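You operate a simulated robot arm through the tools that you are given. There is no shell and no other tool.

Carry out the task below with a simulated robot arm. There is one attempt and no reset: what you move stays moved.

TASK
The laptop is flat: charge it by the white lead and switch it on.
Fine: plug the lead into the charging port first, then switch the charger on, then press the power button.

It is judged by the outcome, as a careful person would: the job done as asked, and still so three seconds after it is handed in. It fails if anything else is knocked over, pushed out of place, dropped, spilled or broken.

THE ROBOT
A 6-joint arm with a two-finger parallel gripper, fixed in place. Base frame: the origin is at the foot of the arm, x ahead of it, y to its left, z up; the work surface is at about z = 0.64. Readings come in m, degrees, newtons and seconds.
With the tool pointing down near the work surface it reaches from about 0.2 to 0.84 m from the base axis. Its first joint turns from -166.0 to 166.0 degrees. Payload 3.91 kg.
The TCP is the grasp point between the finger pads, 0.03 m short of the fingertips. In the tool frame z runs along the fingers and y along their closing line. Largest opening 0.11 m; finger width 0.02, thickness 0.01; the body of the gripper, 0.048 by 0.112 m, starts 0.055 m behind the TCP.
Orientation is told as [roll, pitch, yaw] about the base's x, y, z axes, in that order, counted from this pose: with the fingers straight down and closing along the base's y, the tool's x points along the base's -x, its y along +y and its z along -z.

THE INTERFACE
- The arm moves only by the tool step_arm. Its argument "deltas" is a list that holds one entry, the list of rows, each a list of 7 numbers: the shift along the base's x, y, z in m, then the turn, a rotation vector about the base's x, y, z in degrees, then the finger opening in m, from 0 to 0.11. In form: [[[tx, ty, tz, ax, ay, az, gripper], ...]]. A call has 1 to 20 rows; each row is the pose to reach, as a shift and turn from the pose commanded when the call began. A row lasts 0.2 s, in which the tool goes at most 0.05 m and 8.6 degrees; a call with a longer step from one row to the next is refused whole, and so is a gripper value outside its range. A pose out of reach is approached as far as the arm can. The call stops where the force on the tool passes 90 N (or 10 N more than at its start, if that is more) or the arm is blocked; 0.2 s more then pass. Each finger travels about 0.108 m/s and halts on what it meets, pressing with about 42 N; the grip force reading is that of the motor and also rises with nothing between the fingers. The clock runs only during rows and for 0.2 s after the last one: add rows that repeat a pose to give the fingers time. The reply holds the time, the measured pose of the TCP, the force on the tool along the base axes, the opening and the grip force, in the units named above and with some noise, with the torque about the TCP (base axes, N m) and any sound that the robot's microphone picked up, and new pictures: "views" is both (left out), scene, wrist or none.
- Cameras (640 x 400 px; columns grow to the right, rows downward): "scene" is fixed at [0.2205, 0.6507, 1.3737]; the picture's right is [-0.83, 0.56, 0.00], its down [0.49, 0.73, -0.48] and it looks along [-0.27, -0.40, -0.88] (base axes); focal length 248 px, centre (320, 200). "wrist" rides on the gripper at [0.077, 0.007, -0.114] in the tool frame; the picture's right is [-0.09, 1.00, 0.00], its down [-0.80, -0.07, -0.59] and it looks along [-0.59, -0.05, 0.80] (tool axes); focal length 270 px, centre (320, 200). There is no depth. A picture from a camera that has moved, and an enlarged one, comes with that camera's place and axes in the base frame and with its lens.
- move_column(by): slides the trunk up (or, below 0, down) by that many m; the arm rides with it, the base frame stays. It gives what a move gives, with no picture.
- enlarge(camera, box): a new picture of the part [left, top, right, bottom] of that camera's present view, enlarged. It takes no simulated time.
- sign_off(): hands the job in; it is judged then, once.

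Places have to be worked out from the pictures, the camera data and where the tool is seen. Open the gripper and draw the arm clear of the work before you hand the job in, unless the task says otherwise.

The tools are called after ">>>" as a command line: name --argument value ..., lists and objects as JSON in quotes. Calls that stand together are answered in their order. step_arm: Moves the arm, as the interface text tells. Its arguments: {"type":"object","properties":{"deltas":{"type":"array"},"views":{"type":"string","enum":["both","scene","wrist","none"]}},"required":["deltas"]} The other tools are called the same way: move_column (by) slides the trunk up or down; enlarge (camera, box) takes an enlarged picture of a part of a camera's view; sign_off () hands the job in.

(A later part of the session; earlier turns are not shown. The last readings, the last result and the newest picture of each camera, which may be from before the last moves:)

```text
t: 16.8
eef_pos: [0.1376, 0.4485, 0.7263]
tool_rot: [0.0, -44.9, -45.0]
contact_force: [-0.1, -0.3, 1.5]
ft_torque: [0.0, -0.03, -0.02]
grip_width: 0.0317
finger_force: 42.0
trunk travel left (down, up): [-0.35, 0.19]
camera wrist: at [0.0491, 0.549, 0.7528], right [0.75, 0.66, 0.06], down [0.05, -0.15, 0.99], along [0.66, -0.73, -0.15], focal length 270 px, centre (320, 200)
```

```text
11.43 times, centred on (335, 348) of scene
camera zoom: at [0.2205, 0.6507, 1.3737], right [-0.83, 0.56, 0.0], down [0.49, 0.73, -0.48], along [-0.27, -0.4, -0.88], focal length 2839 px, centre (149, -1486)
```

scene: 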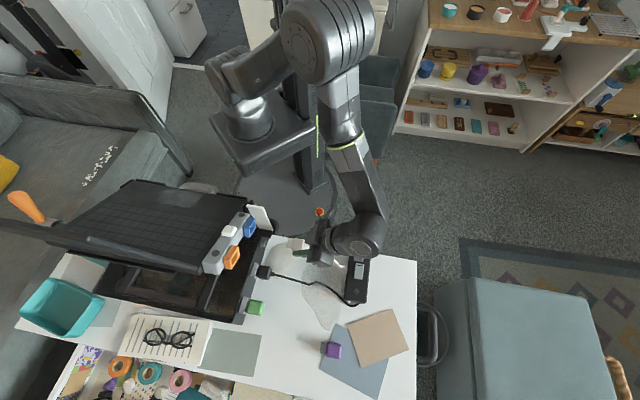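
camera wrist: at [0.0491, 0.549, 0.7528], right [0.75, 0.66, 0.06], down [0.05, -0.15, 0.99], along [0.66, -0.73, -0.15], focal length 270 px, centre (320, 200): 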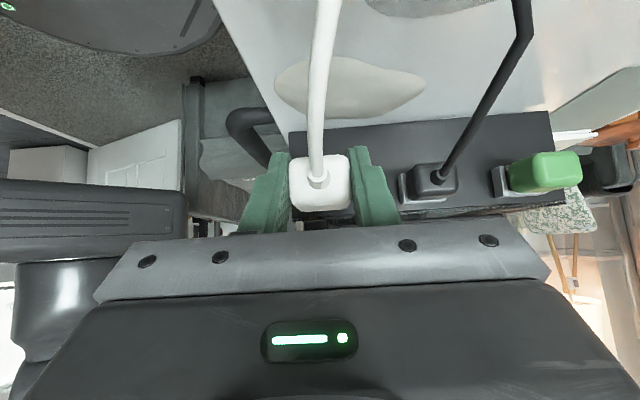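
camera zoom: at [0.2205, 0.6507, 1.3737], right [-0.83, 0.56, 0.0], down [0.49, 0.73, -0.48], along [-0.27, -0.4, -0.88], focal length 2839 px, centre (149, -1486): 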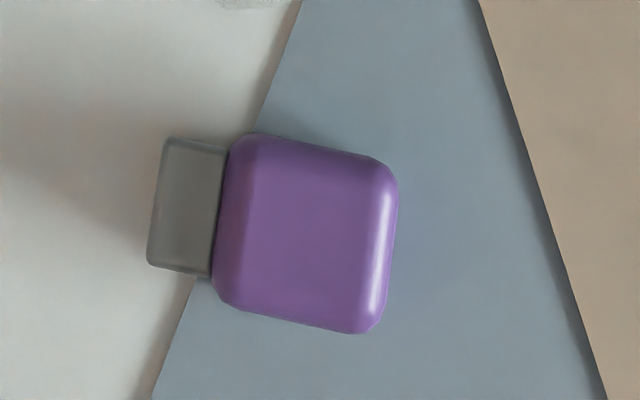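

The nose is plain white, so no key there. Before choosing, I look at the ports' side and underside for a marking, holding the plug off to one side with the camera looking slightly upward.

>>> step_arm --deltas '[[[0.005, 0.015, 0.025, -2.5, -2.5, 0, 0.02], [0.015, 0.035, 0.045, -5, -5, 0, 0.02], [0.03, 0.06, 0.06, -7.5, -7.5, 0, 0.02], [0.045, 0.085, 0.075, -10, -10, 0, 0.02], [0.06, 0.11, 0.085, -12.5, -12.5, 0, 0.02], [0.08, 0.14, 0.095, -15, -15, 0, 0.02], [0.095, 0.16, 0.1, -17.7, -17.7, 0, 0.02], [0.11, 0.181, 0.107, -17.7, -17.7, 0, 0.02], [0.11, 0.181, 0.107, -17.7, -17.7, 0, 0.02]]]'

```text
t: 18.8
eef_pos: [0.2574, 0.6048, 0.8264]
tool_rot: [0.5, -69.8, -44.9]
contact_force: [0.5, -0.6, -0.5]
ft_torque: [0.0, 0.01, 0.03]
grip_width: 0.0317
finger_force: 42.0
out of reach, approached as far as the arm can: row 7, 8, 9
trunk travel left (down, up): [-0.35, 0.19]
camera wrist: at [0.1679, 0.7032, 0.7936], right [0.72, 0.69, 0.09], down [-0.25, 0.14, 0.96], along [0.65, -0.71, 0.28], focal length 270 px, centre (320, 200)
```

scene: 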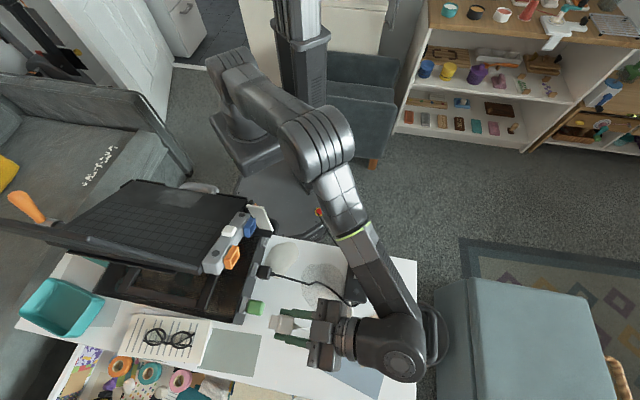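
wrist: 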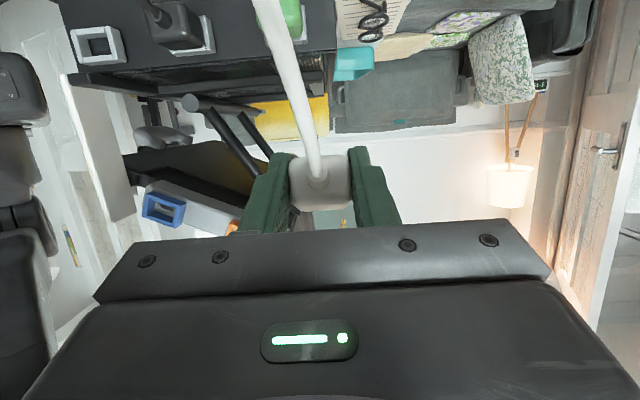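

>>> enlarge --camera "wrist" --box '[120, 130, 270, 245]'

>>> enlarge --camera "wrist" --box '[60, 0, 240, 110]'

>>> enlarge --camera "scene" --box '[255, 280, 345, 370]'

```text
3.48 times, centred on (195, 188) of wrist
camera zoom: at [0.1679, 0.7032, 0.7936], right [0.72, 0.69, 0.09], down [-0.25, 0.14, 0.96], along [0.65, -0.71, 0.28], focal length 940 px, centre (755, 244)
```

zoom: 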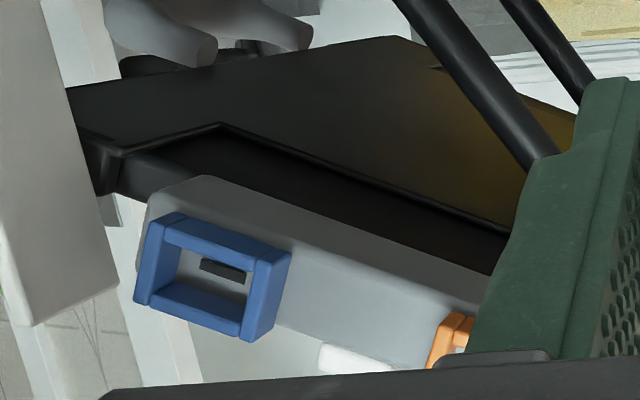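

```text
3.56 times, centred on (150, 55) of wrist
camera zoom: at [0.1679, 0.7032, 0.7936], right [0.72, 0.69, 0.09], down [-0.25, 0.14, 0.96], along [0.65, -0.71, 0.28], focal length 961 px, centre (924, 716)
```

zoom: 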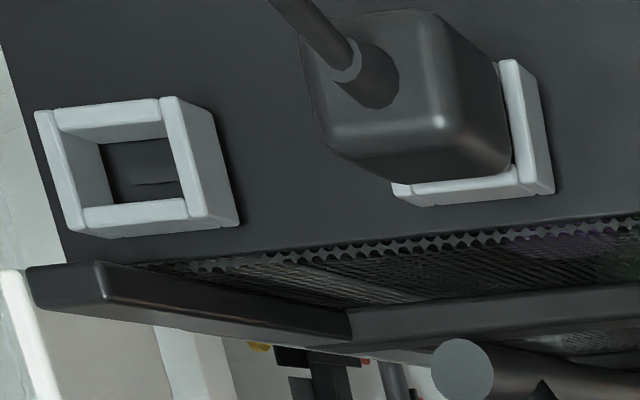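

```text
4.44 times, centred on (300, 325) of scene
camera zoom: at [0.2205, 0.6507, 1.3737], right [-0.83, 0.56, 0.0], down [0.49, 0.73, -0.48], along [-0.27, -0.4, -0.88], focal length 1104 px, centre (409, -356)
```

zoom: 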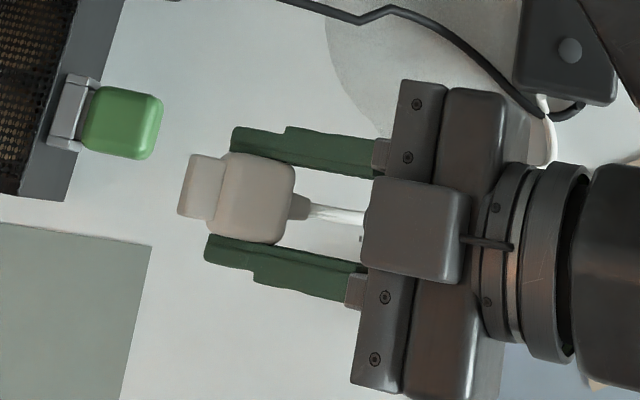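

No marking there either. I check other spots that could carry a hint: the white marks on the sofa, the drawer, and the laptop deck.

>>> enlarge --camera "scene" --box '[70, 135, 130, 195]'

>>> enlarge --camera "scene" --box '[180, 340, 300, 400]'

>>> enlarge --camera "scene" --box '[40, 335, 180, 400]'

>>> enlarge --camera "scene" --box '[80, 170, 260, 280]'

>>> enlarge --camera "wrist" --box '[30, 60, 160, 290]'

```text
6.67 times, centred on (100, 165) of scene
camera zoom: at [0.2205, 0.6507, 1.3737], right [-0.83, 0.56, 0.0], down [0.49, 0.73, -0.48], along [-0.27, -0.4, -0.88], focal length 1656 px, centre (1787, 433)
```

zoom: 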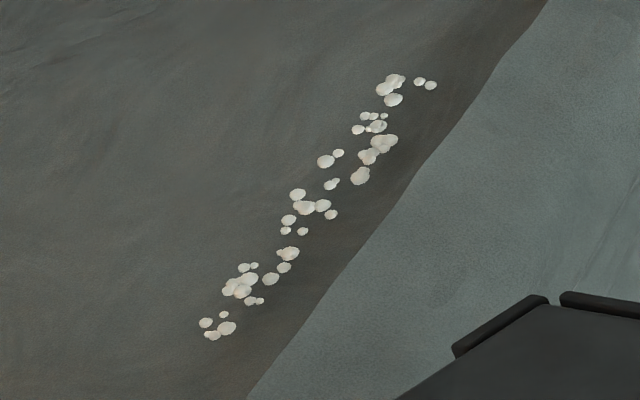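

```text
5.33 times, centred on (240, 370) of scene
camera zoom: at [0.2205, 0.6507, 1.3737], right [-0.83, 0.56, 0.0], down [0.49, 0.73, -0.48], along [-0.27, -0.4, -0.88], focal length 1325 px, centre (747, -707)
```

zoom: 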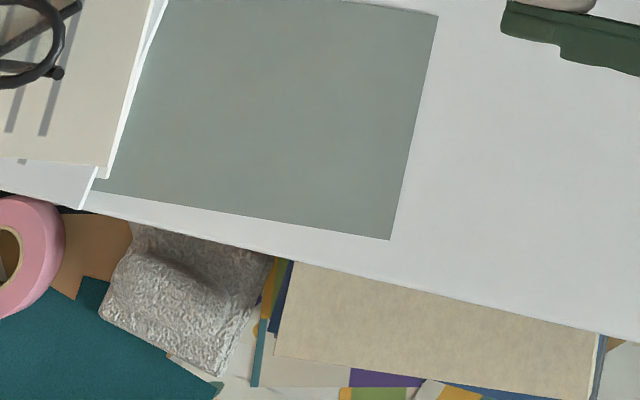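

```text
4.57 times, centred on (110, 368) of scene
camera zoom: at [0.2205, 0.6507, 1.3737], right [-0.83, 0.56, 0.0], down [0.49, 0.73, -0.48], along [-0.27, -0.4, -0.88], focal length 1136 px, centre (1280, -566)
```

zoom: 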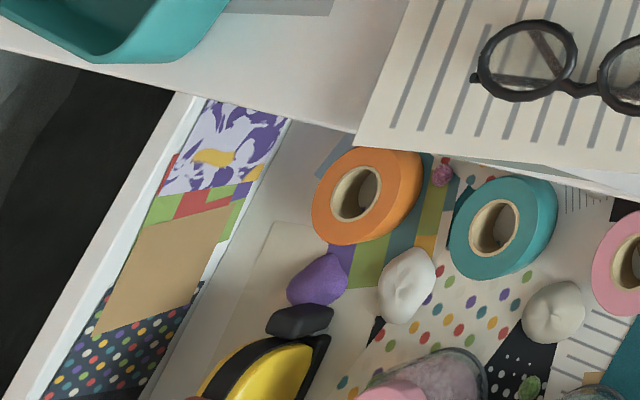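

```text
3.56 times, centred on (170, 225) of scene
camera zoom: at [0.2205, 0.6507, 1.3737], right [-0.83, 0.56, 0.0], down [0.49, 0.73, -0.48], along [-0.27, -0.4, -0.88], focal length 883 px, centre (853, 111)
```

zoom: 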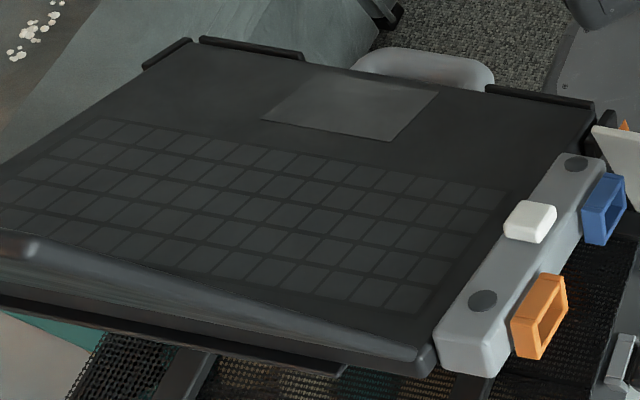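

```text
1.74 times, centred on (95, 175) of wrist
camera zoom: at [0.1679, 0.7032, 0.7936], right [0.72, 0.69, 0.09], down [-0.25, 0.14, 0.96], along [0.65, -0.71, 0.28], focal length 470 px, centre (711, 244)
```

zoom: 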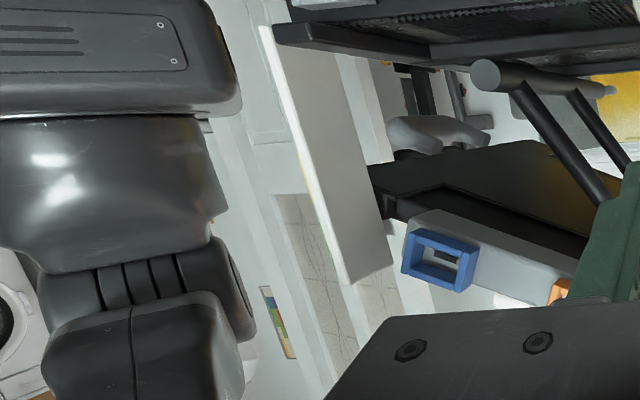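

No written hint exists, so I go by convention: blue is the usual colour of a data port and orange of a power/charging port, and I'll verify with the lamps after switching on. Orange port front centre is at about (0.280, 0.452, 0.908), rolled about 26° with its +x+y side higher; I bring the plug back to level in front of it, then roll it.

>>> step_arm --deltas '[[[-0.013, -0.01, 0.015, 3, 3, 0, 0.02], [-0.026, -0.019, 0.03, 6, 6, 0, 0.02], [-0.039, -0.028, 0.045, 9, 9, 0, 0.02], [-0.052, -0.038, 0.06, 12, 12, 0, 0.02], [-0.065, -0.048, 0.075, 15, 15, 0, 0.02], [-0.0774, -0.0571, 0.0876, 17.54, 17.54, 0, 0.02], [-0.0774, -0.0571, 0.0876, 17.54, 17.54, 0, 0.02]]]' --views "none"

>>> step_arm --deltas '[[[0, 0, 0, 4, -4, 0, 0.02], [0, 0, 0, 8, -8, 0, 0.02], [0, 0, 0, 12, -12, 0, 0.02], [0, 0, 0, 16, -16, 0, 0.02], [0, 0, 0, 18.53, -18.53, 0, 0.02], [0, 0, 0, 18.53, -18.53, 0, 0.02]]]'

```text
t: 20.4
eef_pos: [0.1806, 0.547, 0.9155]
tool_rot: [0.0, -45.0, -45.1]
contact_force: [0.0, 0.1, -0.6]
ft_torque: [0.04, 0.01, 0.01]
grip_width: 0.0319
finger_force: 42.2
trunk travel left (down, up): [-0.35, 0.19]
```

```text
t: 21.8
eef_pos: [0.1801, 0.5476, 0.9144]
tool_rot: [35.1, -39.4, -68.8]
contact_force: [0.4, 0.0, 0.4]
ft_torque: [0.01, 0.03, -0.05]
grip_width: 0.0317
finger_force: 42.4
trunk travel left (down, up): [-0.35, 0.19]
camera wrist: at [0.0816, 0.6393, 0.9411], right [0.66, 0.57, 0.5], down [-0.25, -0.46, 0.85], along [0.71, -0.69, -0.16], focal length 270 px, centre (320, 200)
```

scene: 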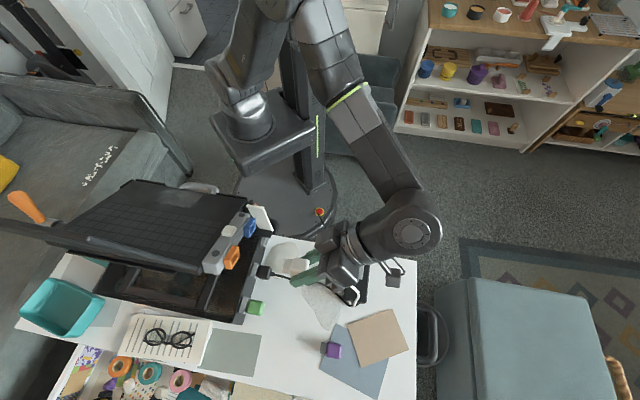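
wrist: 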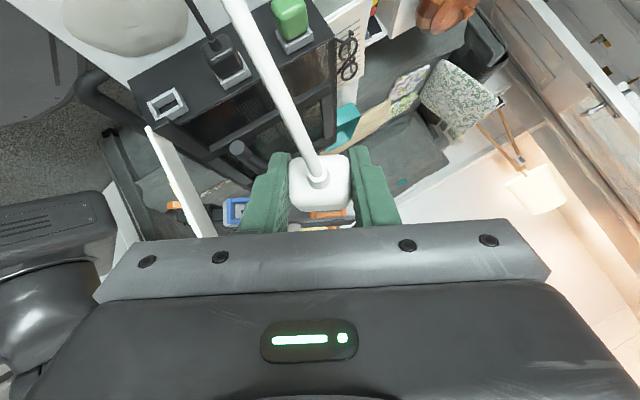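

Now the port lies just behind the plug in the wrist view. I enlarge both views to check roll and offset.

>>> enlarge --camera "wrist" --box '[215, 130, 415, 245]'

>>> enlarge --camera "scene" --box '[205, 215, 325, 295]'

>>> enlarge --camera "scene" --box '[275, 235, 345, 295]'

```text
3.20 times, centred on (315, 188) of wrist
camera zoom: at [0.0816, 0.6393, 0.9411], right [0.66, 0.57, 0.5], down [-0.25, -0.46, 0.85], along [0.71, -0.69, -0.16], focal length 865 px, centre (336, 240)
```

zoom: 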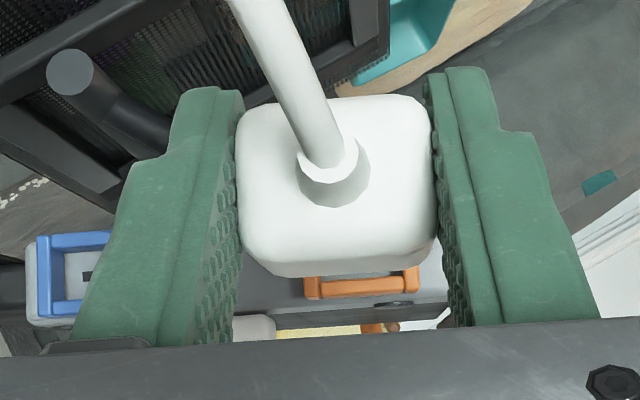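

```text
5.00 times, centred on (265, 255) of scene
camera zoom: at [0.2205, 0.6507, 1.3737], right [-0.83, 0.56, 0.0], down [0.49, 0.73, -0.48], along [-0.27, -0.4, -0.88], focal length 1242 px, centre (595, -75)
```

zoom: 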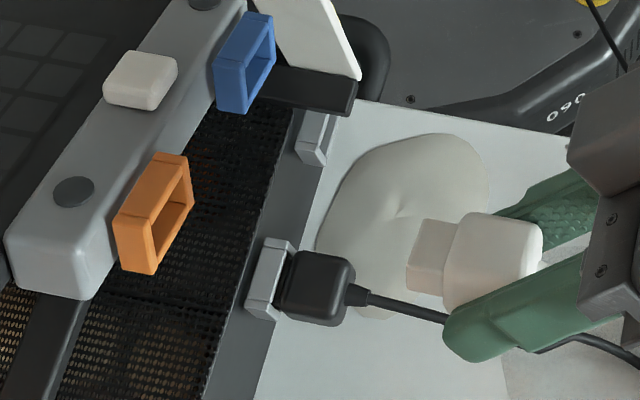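

```text
6.67 times, centred on (310, 265) of scene
camera zoom: at [0.2205, 0.6507, 1.3737], right [-0.83, 0.56, 0.0], down [0.49, 0.73, -0.48], along [-0.27, -0.4, -0.88], focal length 1656 px, centre (387, -233)
```

zoom: 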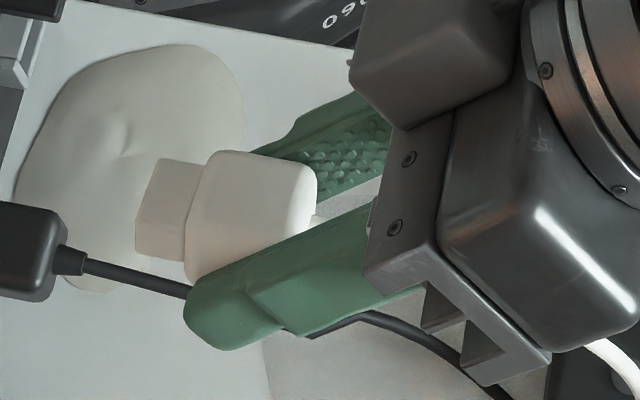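

I zoom further on the nose and on the port in the scene view for precise relative alignment.

>>> enlarge --camera "scene" --box '[282, 252, 314, 282]'

>>> enlarge --camera "scene" --box '[218, 242, 250, 272]'

>>> enlarge --camera "wrist" --box '[280, 185, 370, 245]'

```text
13.33 times, centred on (298, 267) of scene
camera zoom: at [0.2205, 0.6507, 1.3737], right [-0.83, 0.56, 0.0], down [0.49, 0.73, -0.48], along [-0.27, -0.4, -0.88], focal length 3313 px, centre (613, -693)
```

zoom: 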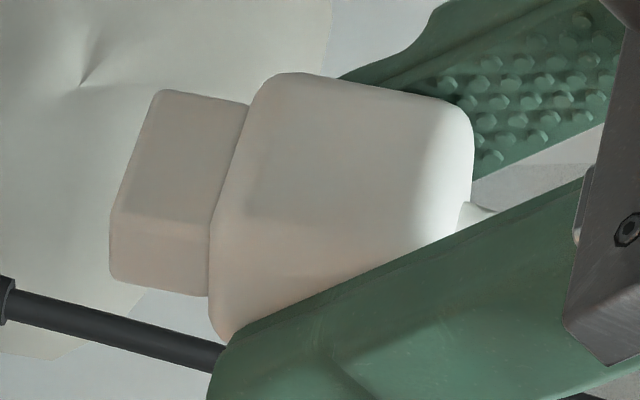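

```text
13.33 times, centred on (234, 257) of scene
camera zoom: at [0.2205, 0.6507, 1.3737], right [-0.83, 0.56, 0.0], down [0.49, 0.73, -0.48], along [-0.27, -0.4, -0.88], focal length 3313 px, centre (1467, -560)
```

zoom: 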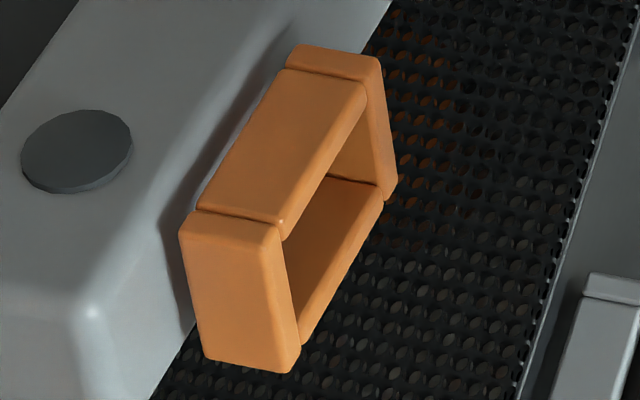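

```text
6.67 times, centred on (325, 215) of wrist
camera zoom: at [0.0816, 0.6393, 0.9411], right [0.66, 0.57, 0.5], down [-0.25, -0.46, 0.85], along [0.71, -0.69, -0.16], focal length 1802 px, centre (287, 100)
```

zoom: 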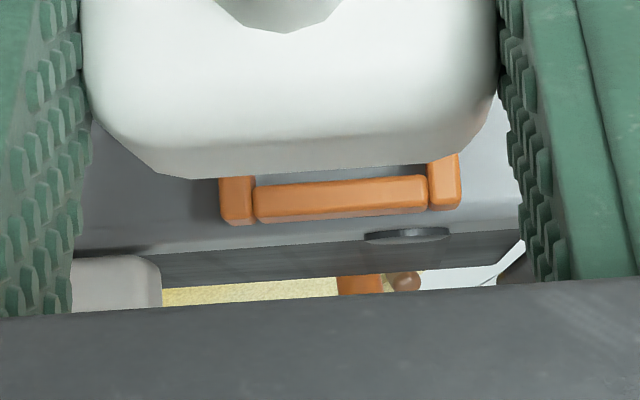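

The relative fit: the nose (about 22×15 mm) must go ~96 mm along its axis and ~4 mm down in the tilted frame to meet the orange frame (inner ~26×17 mm); roll is right within 1°. I advance 80 mm with that correction and check again.

>>> step_arm --deltas '[[[0.0117, -0.011, -0.001, 0, 0, 0, 0.02], [0.0233, -0.022, -0.002, 0, 0, 0, 0.02], [0.035, -0.033, -0.003, 0, 0, 0, 0.02], [0.0467, -0.0439, -0.0036, 0, 0, 0, 0.02], [0.0583, -0.0549, -0.0036, 0, 0, 0, 0.02], [0.0583, -0.0549, -0.0036, 0, 0, 0, 0.02]]]'

>>> enlarge --camera "scene" --box '[218, 238, 266, 282]'

>>> enlarge --camera "wrist" --box '[270, 175, 370, 245]'

```text
t: 23.2
eef_pos: [0.2396, 0.4928, 0.9106]
tool_rot: [34.9, -39.5, -69.0]
contact_force: [-0.2, 0.4, 0.0]
ft_torque: [-0.03, 0.03, -0.02]
grip_width: 0.0318
finger_force: 42.0
trunk travel left (down, up): [-0.35, 0.19]
camera wrist: at [0.1407, 0.5841, 0.937], right [0.66, 0.57, 0.5], down [-0.25, -0.45, 0.85], along [0.71, -0.69, -0.16], focal length 270 px, centre (320, 200)
```

scene: 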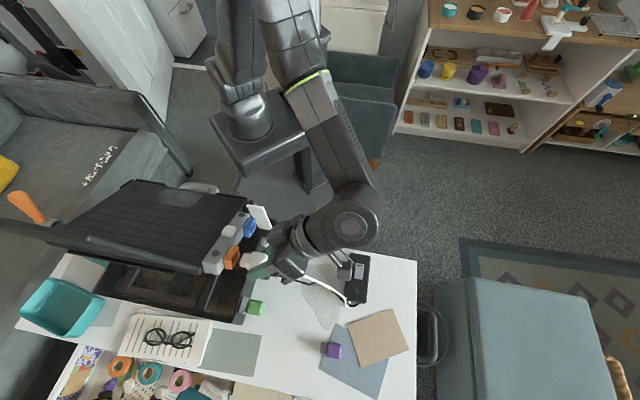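
wrist: 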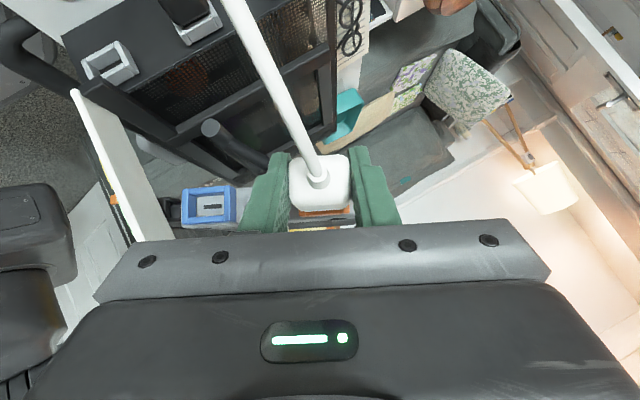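

```text
9.09 times, centred on (242, 260) of scene
camera zoom: at [0.2205, 0.6507, 1.3737], right [-0.83, 0.56, 0.0], down [0.49, 0.73, -0.48], along [-0.27, -0.4, -0.88], focal length 2259 px, centre (1029, -346)
```

zoom: 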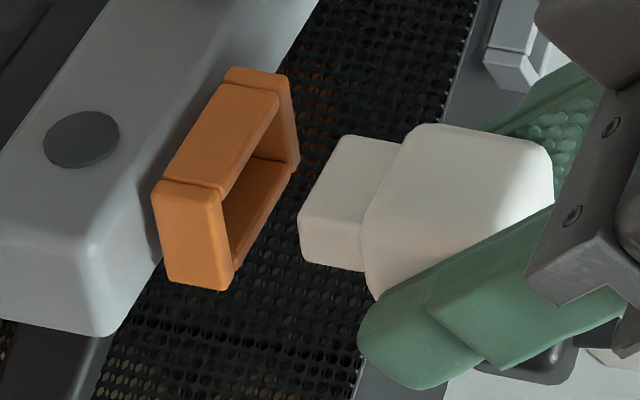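

```text
5.71 times, centred on (320, 210) of wrist
camera zoom: at [0.1407, 0.5841, 0.937], right [0.66, 0.57, 0.5], down [-0.25, -0.45, 0.85], along [0.71, -0.69, -0.16], focal length 1544 px, centre (320, 143)
```

zoom: 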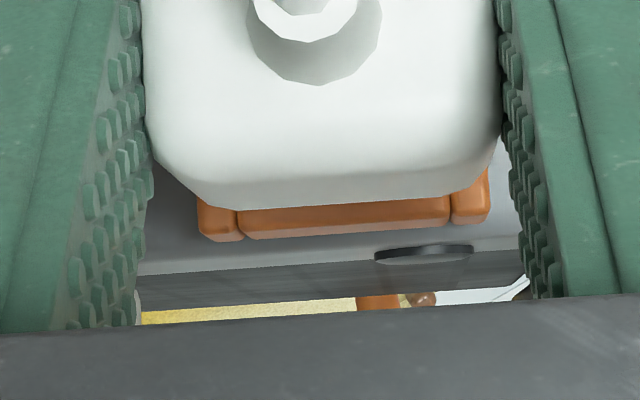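

Nose-to-port offsets are now under about 1 mm sideways, with ~14 mm to go to the frame mouth. I nudge up 1 mm and move the nose just into the mouth, watching force.

>>> step_arm --deltas '[[[0.003, -0.0035, 0.0007, 0, 0, 0, 0.02], [0.006, -0.007, 0.0007, 0, 0, 0, 0.02], [0.009, -0.01, 0.0007, 0, 0, 0, 0.02], [0.01146, -0.01259, 0.0007, 0, 0, 0, 0.02], [0.01146, -0.01259, 0.0007, 0, 0, 0, 0.02]]]'

>>> enlarge --camera "scene" --box '[218, 238, 266, 282]'

>>> enlarge --camera "wrist" --box '[270, 175, 370, 245]'

```text
t: 24.4
eef_pos: [0.2492, 0.4817, 0.9123]
tool_rot: [34.9, -39.5, -68.8]
contact_force: [-6.6, 7.6, -1.4]
ft_torque: [-0.02, 0.02, 0.01]
grip_width: 0.0319
finger_force: 41.7
trunk travel left (down, up): [-0.35, 0.19]
camera wrist: at [0.1502, 0.5731, 0.9379], right [0.66, 0.57, 0.5], down [-0.25, -0.46, 0.85], along [0.71, -0.68, -0.16], focal length 270 px, centre (320, 200)
```

scene: 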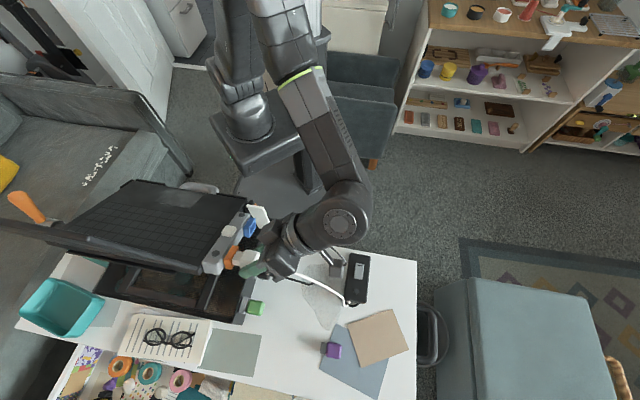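
wrist: 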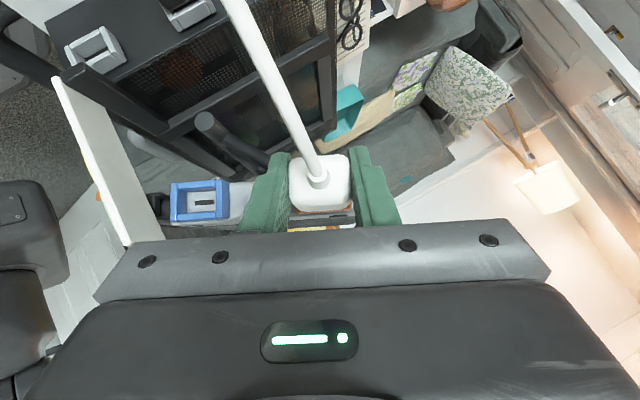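

```text
9.09 times, centred on (242, 260) of scene
camera zoom: at [0.2205, 0.6507, 1.3737], right [-0.83, 0.56, 0.0], down [0.49, 0.73, -0.48], along [-0.27, -0.4, -0.88], focal length 2259 px, centre (1029, -346)
```

zoom: 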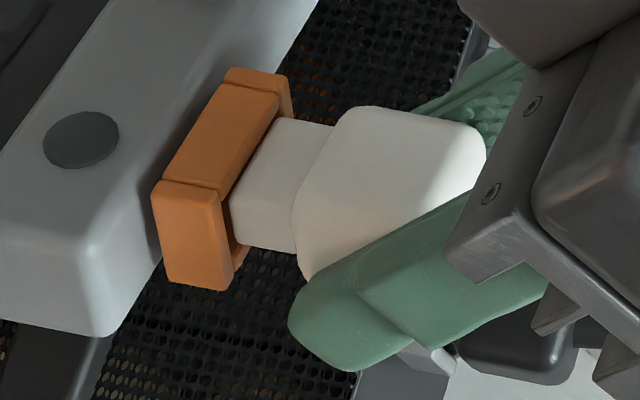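

```text
5.71 times, centred on (320, 210) of wrist
camera zoom: at [0.1502, 0.5731, 0.9379], right [0.66, 0.57, 0.5], down [-0.25, -0.46, 0.85], along [0.71, -0.68, -0.16], focal length 1544 px, centre (320, 143)
```

zoom: 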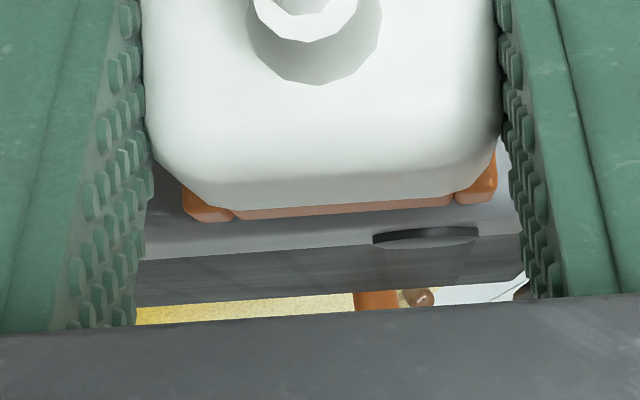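

I feel ~10 N along the axis: the nose is touching the frame's rim rather than entering. I zoom in on the contact to see which way it is off.

>>> enlarge --camera "scene" --box '[222, 245, 254, 270]'

>>> enlarge --camera "wrist" --box '[290, 195, 360, 235]'

```text
16.00 times, centred on (238, 258) of scene
camera zoom: at [0.2205, 0.6507, 1.3737], right [-0.83, 0.56, 0.0], down [0.49, 0.73, -0.48], along [-0.27, -0.4, -0.88], focal length 3975 px, centre (1632, -720)
```

zoom: 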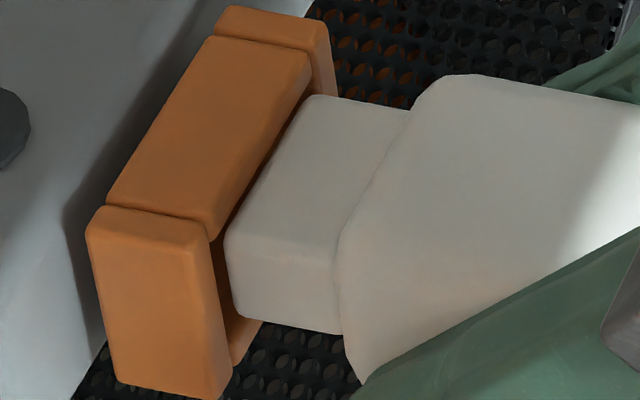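

```text
9.14 times, centred on (325, 215) of wrist
camera zoom: at [0.1502, 0.5731, 0.9379], right [0.66, 0.57, 0.5], down [-0.25, -0.46, 0.85], along [0.71, -0.68, -0.16], focal length 2471 px, centre (274, 63)
```

zoom: 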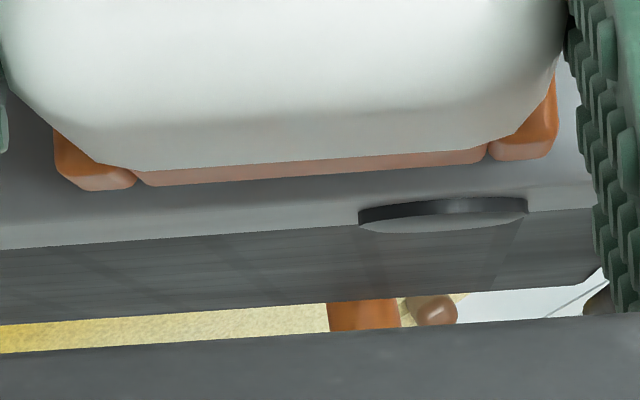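

Comparing how the plug body sat against its cradle frame with how it sits here, it is about 2 mm too high in the tilted frame. I back off 5 mm, lower it 2 mm, and try the mouth again.

>>> step_arm --deltas '[[[-0.0035, 0.0035, 0, 0, 0, 0, 0.02], [-0.0032, 0.0039, -0.002, 0, 0, 0, 0.02], [-0.0032, 0.0039, -0.002, 0, 0, 0, 0.02], [-0.0015, 0.0021, -0.002, 0, 0, 0, 0.02], [0.00035, 0.00035, -0.002, 0, 0, 0, 0.02], [0.0025, -0.0018, -0.002, 0, 0, 0, 0.02], [0.0025, -0.0018, -0.002, 0, 0, 0, 0.02]]]'

>>> enlarge --camera "scene" --box '[222, 245, 254, 270]'

>>> enlarge --camera "wrist" --box '[290, 195, 360, 235]'

```text
t: 26.0
eef_pos: [0.2526, 0.4792, 0.9092]
tool_rot: [34.9, -39.5, -68.9]
contact_force: [-0.3, 0.6, -0.7]
ft_torque: [0.01, 0.0, 0.03]
grip_width: 0.0318
finger_force: 41.9
trunk travel left (down, up): [-0.35, 0.19]
camera wrist: at [0.154, 0.5701, 0.9363], right [0.66, 0.57, 0.5], down [-0.25, -0.45, 0.85], along [0.71, -0.69, -0.16], focal length 270 px, centre (320, 200)
```

scene: 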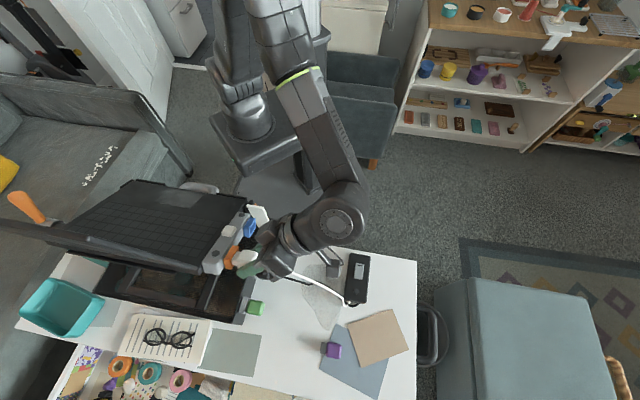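
wrist: 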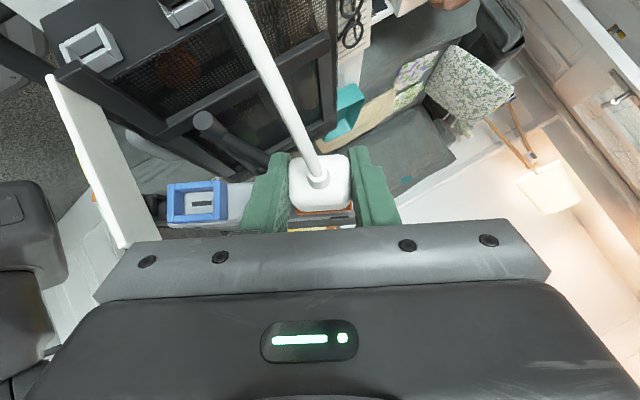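

```text
16.00 times, centred on (238, 258) of scene
camera zoom: at [0.2205, 0.6507, 1.3737], right [-0.83, 0.56, 0.0], down [0.49, 0.73, -0.48], along [-0.27, -0.4, -0.88], focal length 3975 px, centre (1632, -720)
```

zoom: 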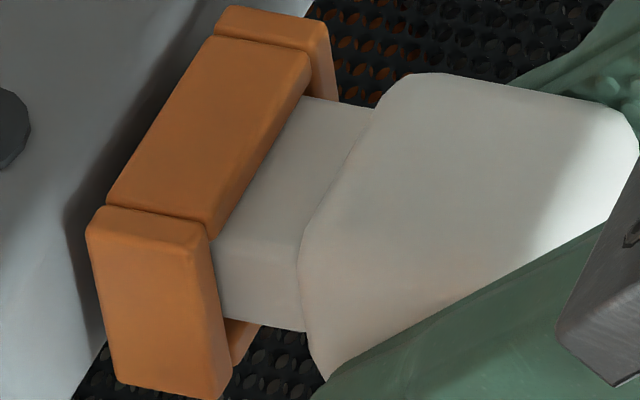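

```text
9.14 times, centred on (325, 215) of wrist
camera zoom: at [0.154, 0.5701, 0.9363], right [0.66, 0.57, 0.5], down [-0.25, -0.45, 0.85], along [0.71, -0.69, -0.16], focal length 2471 px, centre (274, 63)
```

zoom: 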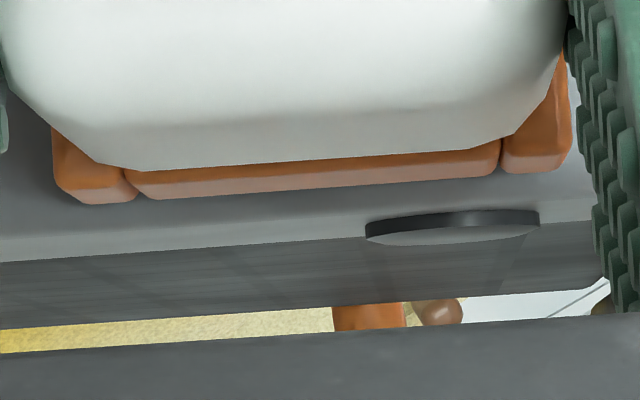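

No force now and the nose is about 4–5 mm inside the orange frame. I push on 11 mm along the axis.

>>> step_arm --deltas '[[[0.0014, -0.0014, 0, 0, 0, 0, 0.02], [0.0028, -0.0028, 0, 0, 0, 0, 0.02], [0.0042, -0.0042, 0, 0, 0, 0, 0.02], [0.0057, -0.0057, 0, 0, 0, 0, 0.02], [0.0071, -0.0071, 0, 0, 0, 0, 0.02], [0.0078, -0.0078, 0, 0, 0, 0, 0.02], [0.0078, -0.0078, 0, 0, 0, 0, 0.02]]]'

>>> enlarge --camera "scene" --box '[218, 238, 266, 282]'

>>> enlarge --camera "wrist" --box '[290, 195, 360, 235]'

```text
t: 27.6
eef_pos: [0.2593, 0.4708, 0.9106]
tool_rot: [35.0, -39.5, -68.9]
contact_force: [-9.0, 14.1, -4.0]
ft_torque: [0.6, 0.66, 0.06]
grip_width: 0.0317
finger_force: 41.8
trunk travel left (down, up): [-0.35, 0.19]
camera wrist: at [0.1605, 0.564, 0.936], right [0.65, 0.57, 0.5], down [-0.25, -0.46, 0.85], along [0.71, -0.68, -0.15], focal length 270 px, centre (320, 200)
```

scene: 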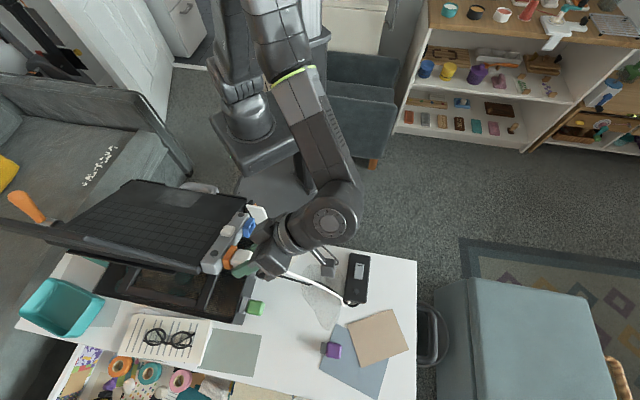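
wrist: 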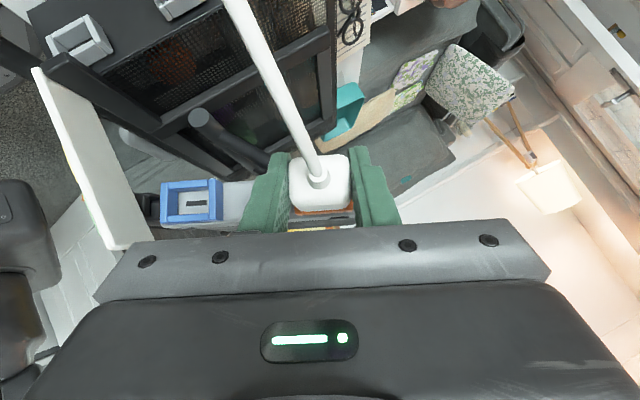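

```text
9.09 times, centred on (242, 260) of scene
camera zoom: at [0.2205, 0.6507, 1.3737], right [-0.83, 0.56, 0.0], down [0.49, 0.73, -0.48], along [-0.27, -0.4, -0.88], focal length 2259 px, centre (1029, -346)
```

zoom: 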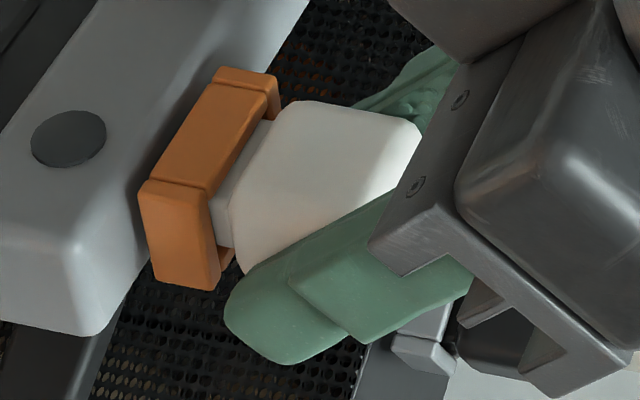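

```text
9.14 times, centred on (325, 215) of wrist
camera zoom: at [0.1605, 0.564, 0.936], right [0.65, 0.57, 0.5], down [-0.25, -0.46, 0.85], along [0.71, -0.68, -0.15], focal length 2471 px, centre (274, 63)
```

zoom: 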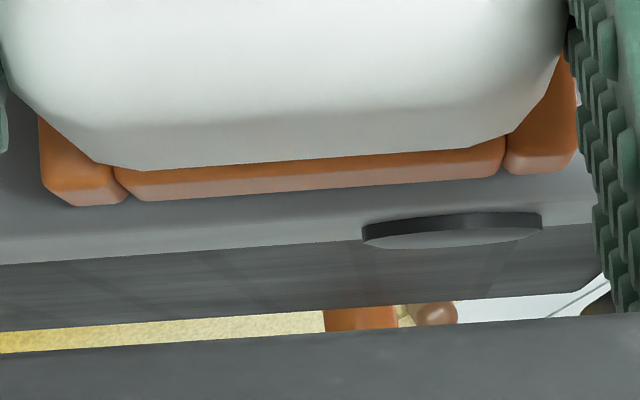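

The plug is ~10 mm in, aligned the same as it sat in its cradle, but the laptop moved about 3 mm with 17 N of push. I ease the push off to see whether the laptop springs back or has slid.

>>> step_arm --deltas '[[[-0.0014, 0.0014, 0, 0, 0, 0, 0.02], [-0.0028, 0.0028, 0, 0, 0, 0, 0.02], [-0.0028, 0.0028, 0, 0, 0, 0, 0.02]]]'

>>> enlarge --camera "scene" --box '[218, 238, 266, 282]'

>>> enlarge --camera "scene" --box '[195, 195, 291, 285]'

```text
t: 28.4
eef_pos: [0.2576, 0.4724, 0.909]
tool_rot: [34.8, -39.7, -69.0]
contact_force: [2.6, -1.9, -7.6]
ft_torque: [0.3, 0.25, 0.14]
grip_width: 0.0321
finger_force: 42.4
trunk travel left (down, up): [-0.35, 0.19]
camera wrist: at [0.1604, 0.5644, 0.9352], right [0.66, 0.57, 0.49], down [-0.25, -0.45, 0.86], along [0.71, -0.69, -0.15], focal length 270 px, centre (320, 200)
```

scene: 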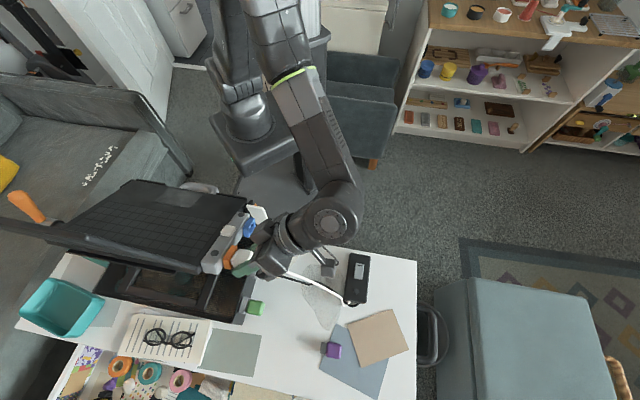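
wrist: 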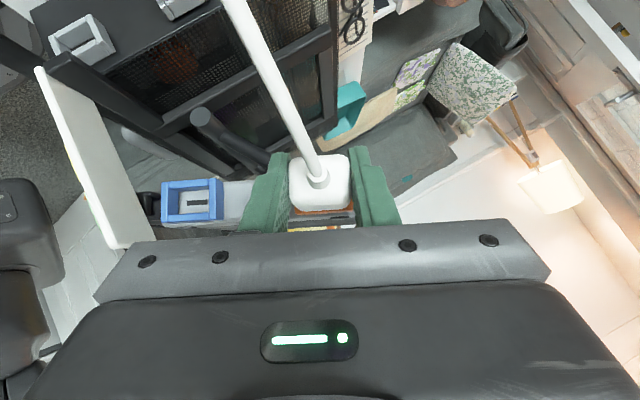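

```text
9.09 times, centred on (242, 260) of scene
camera zoom: at [0.2205, 0.6507, 1.3737], right [-0.83, 0.56, 0.0], down [0.49, 0.73, -0.48], along [-0.27, -0.4, -0.88], focal length 2259 px, centre (1029, -346)
```

zoom: 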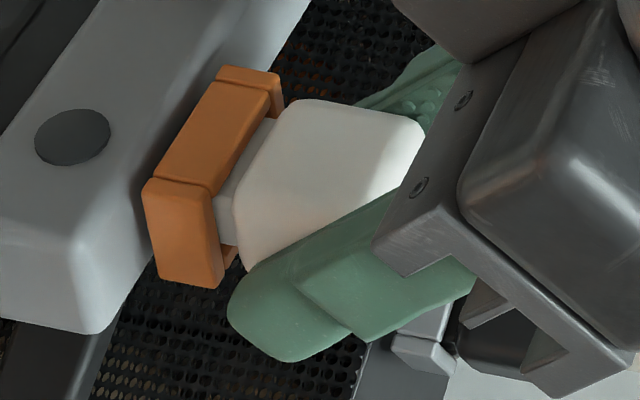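

```text
4.44 times, centred on (243, 240) of scene
camera zoom: at [0.2205, 0.6507, 1.3737], right [-0.83, 0.56, 0.0], down [0.49, 0.73, -0.48], along [-0.27, -0.4, -0.88], focal length 1104 px, centre (662, 22)
```

zoom: 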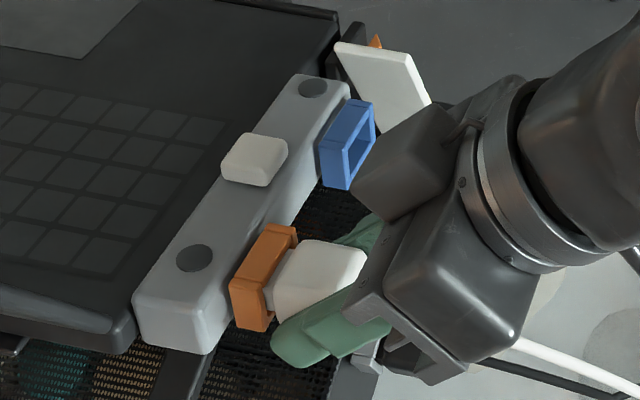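

The laptop eased back to within ~2 mm of where it was, and the residual force (about 7 N downward) says the nose rubs the upper side. I lower the plug 1.2 mm to relieve that.

>>> step_arm --deltas '[[[0.0004, 0.0004, -0.0011, 0, 0, 0, 0.02], [0.0004, 0.0004, -0.0011, 0, 0, 0, 0.02]]]' --views "none"

```text
t: 29.0
eef_pos: [0.2558, 0.4738, 0.9106]
tool_rot: [35.0, -39.3, -68.8]
contact_force: [0.3, -0.2, -0.2]
ft_torque: [0.0, 0.0, 0.0]
grip_width: 0.032
finger_force: 42.2
trunk travel left (down, up): [-0.35, 0.19]
```

All contact force is gone. I push again gently along the axis.

>>> step_arm --deltas '[[[0.0012, -0.0012, 0, 0, 0, 0, 0.02], [0.0024, -0.0024, 0, 0, 0, 0, 0.02], [0.0036, -0.0036, 0, 0, 0, 0, 0.02], [0.0046, -0.0046, 0, 0, 0, 0, 0.02], [0.0046, -0.0046, 0, 0, 0, 0, 0.02]]]'

>>> enlarge --camera "scene" --box '[218, 238, 266, 282]'

>>> enlarge --camera "wrist" --box '[290, 195, 360, 235]'

```text
t: 30.2
eef_pos: [0.2618, 0.4722, 0.9093]
tool_rot: [34.9, -39.4, -69.0]
contact_force: [-15.0, 16.9, 2.4]
ft_torque: [-0.02, 0.0, 0.06]
grip_width: 0.0318
finger_force: 41.9
trunk travel left (down, up): [-0.35, 0.19]
camera wrist: at [0.1626, 0.5628, 0.935], right [0.65, 0.57, 0.5], down [-0.25, -0.46, 0.85], along [0.71, -0.68, -0.15], focal length 270 px, centre (320, 200)
```

scene: 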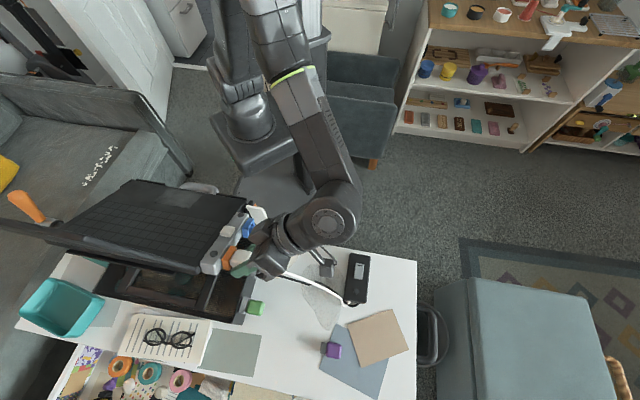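
wrist: 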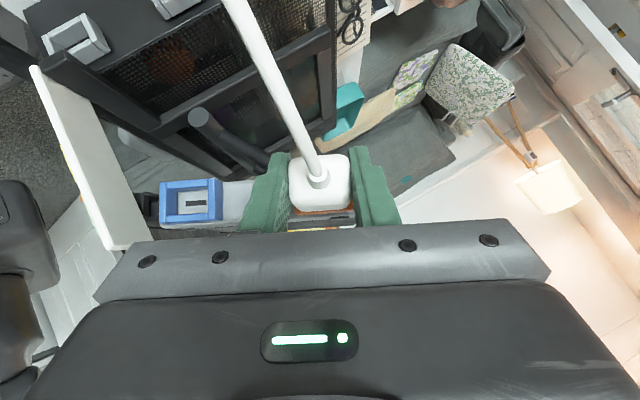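

```text
9.09 times, centred on (242, 260) of scene
camera zoom: at [0.2205, 0.6507, 1.3737], right [-0.83, 0.56, 0.0], down [0.49, 0.73, -0.48], along [-0.27, -0.4, -0.88], focal length 2259 px, centre (1029, -346)
```

zoom: 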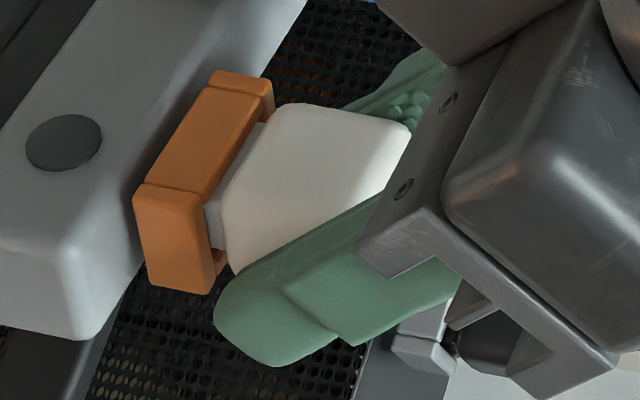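

```text
9.14 times, centred on (325, 215) of wrist
camera zoom: at [0.1626, 0.5628, 0.935], right [0.65, 0.57, 0.5], down [-0.25, -0.46, 0.85], along [0.71, -0.68, -0.15], focal length 2471 px, centre (274, 63)
```

zoom: 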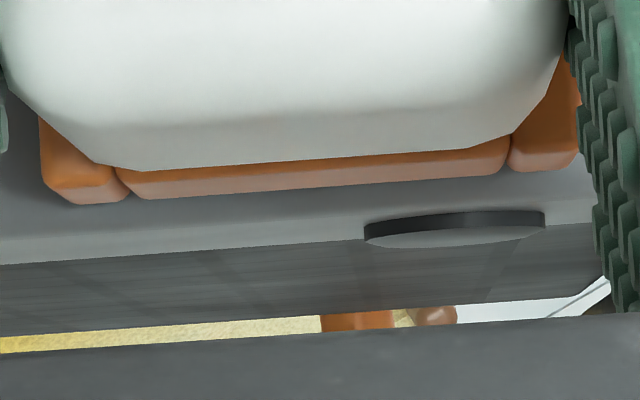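

The push is now purely axial (22 N, no torque), suggesting it has bottomed. I compare with how the black plug sits in its identical cradle.

>>> enlarge --camera "scene" --box '[248, 258, 280, 283]'

>>> enlarge --camera "scene" --box '[222, 245, 254, 270]'

>>> enlarge --camera "scene" --box '[240, 296, 272, 321]'

```text
16.00 times, centred on (264, 270) of scene
camera zoom: at [0.2205, 0.6507, 1.3737], right [-0.83, 0.56, 0.0], down [0.49, 0.73, -0.48], along [-0.27, -0.4, -0.88], focal length 3975 px, centre (1216, -928)
```

zoom: 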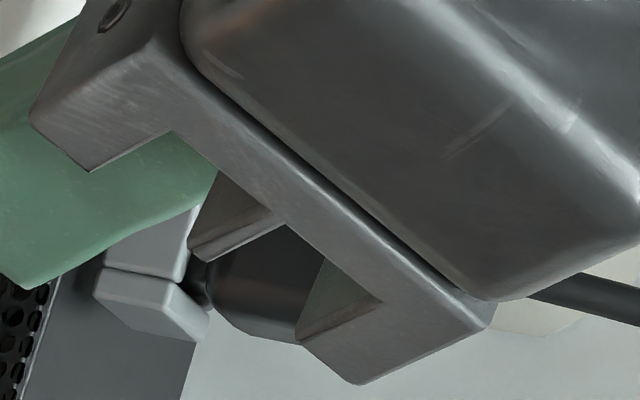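

```text
16.00 times, centred on (238, 258) of scene
camera zoom: at [0.2205, 0.6507, 1.3737], right [-0.83, 0.56, 0.0], down [0.49, 0.73, -0.48], along [-0.27, -0.4, -0.88], focal length 3975 px, centre (1632, -720)
```

zoom: 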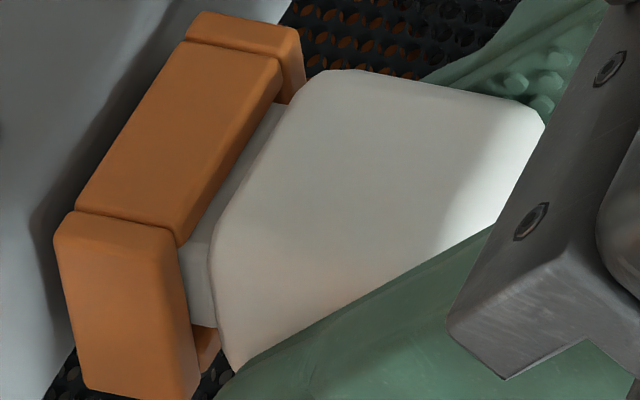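

```text
16.00 times, centred on (256, 308) of scene
camera zoom: at [0.2205, 0.6507, 1.3737], right [-0.83, 0.56, 0.0], down [0.49, 0.73, -0.48], along [-0.27, -0.4, -0.88], focal length 3975 px, centre (1344, -1536)
```

zoom: 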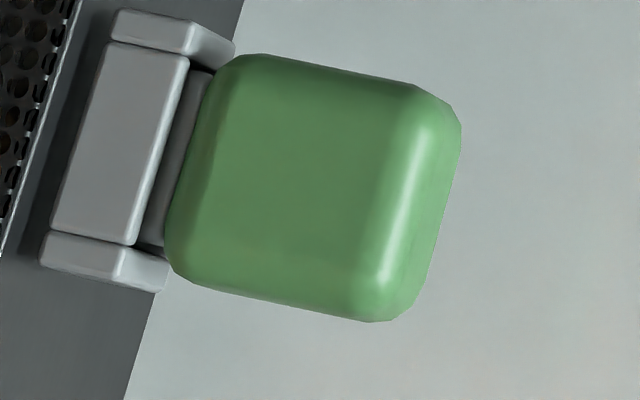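

The green plug in its cradle shows the same strip of nose, so the white plug is seated. I ease the push off, then open the fingers partway and check it stays.

>>> step_arm --deltas '[[[-0.0012, 0.0012, 0, 0, 0, 0, 0.02], [-0.0024, 0.0024, 0, 0, 0, 0, 0.02], [-0.0024, 0.0024, 0, 0, 0, 0, 0.02]]]'

>>> enlarge --camera "scene" --box '[222, 245, 254, 270]'

```text
t: 31.0
eef_pos: [0.2601, 0.4721, 0.9087]
tool_rot: [34.9, -39.5, -68.9]
contact_force: [1.3, 10.3, 5.5]
ft_torque: [0.18, 0.19, 0.14]
grip_width: 0.032
finger_force: 41.7
trunk travel left (down, up): [-0.35, 0.19]
camera wrist: at [0.1625, 0.5635, 0.9348], right [0.66, 0.57, 0.5], down [-0.25, -0.45, 0.85], along [0.71, -0.69, -0.15], focal length 270 px, centre (320, 200)
```

scene: 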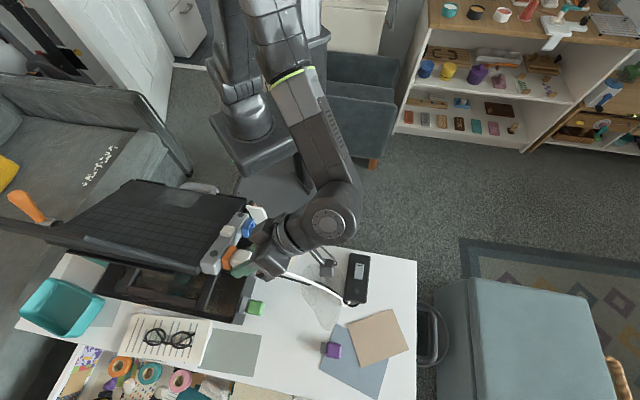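
wrist: 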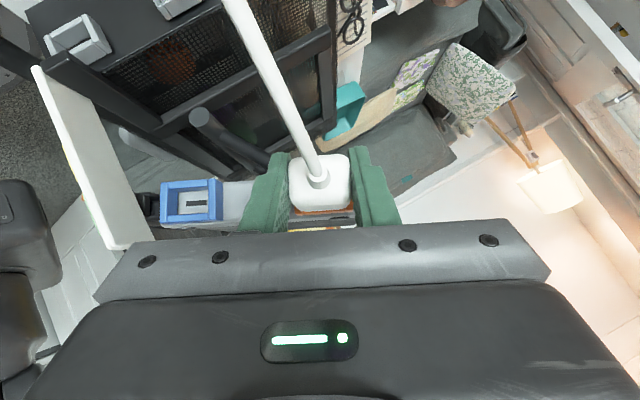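

```text
16.00 times, centred on (238, 258) of scene
camera zoom: at [0.2205, 0.6507, 1.3737], right [-0.83, 0.56, 0.0], down [0.49, 0.73, -0.48], along [-0.27, -0.4, -0.88], focal length 3975 px, centre (1632, -720)
```

zoom: 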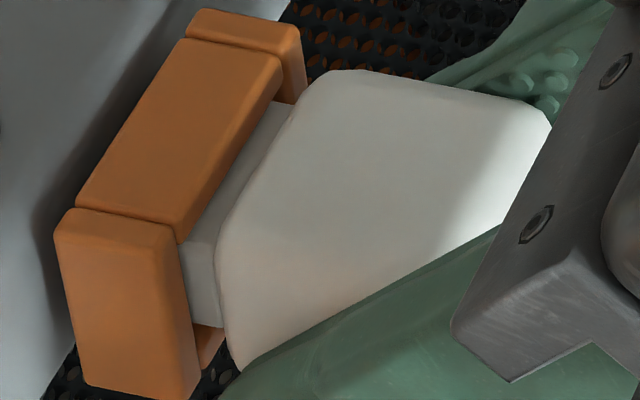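

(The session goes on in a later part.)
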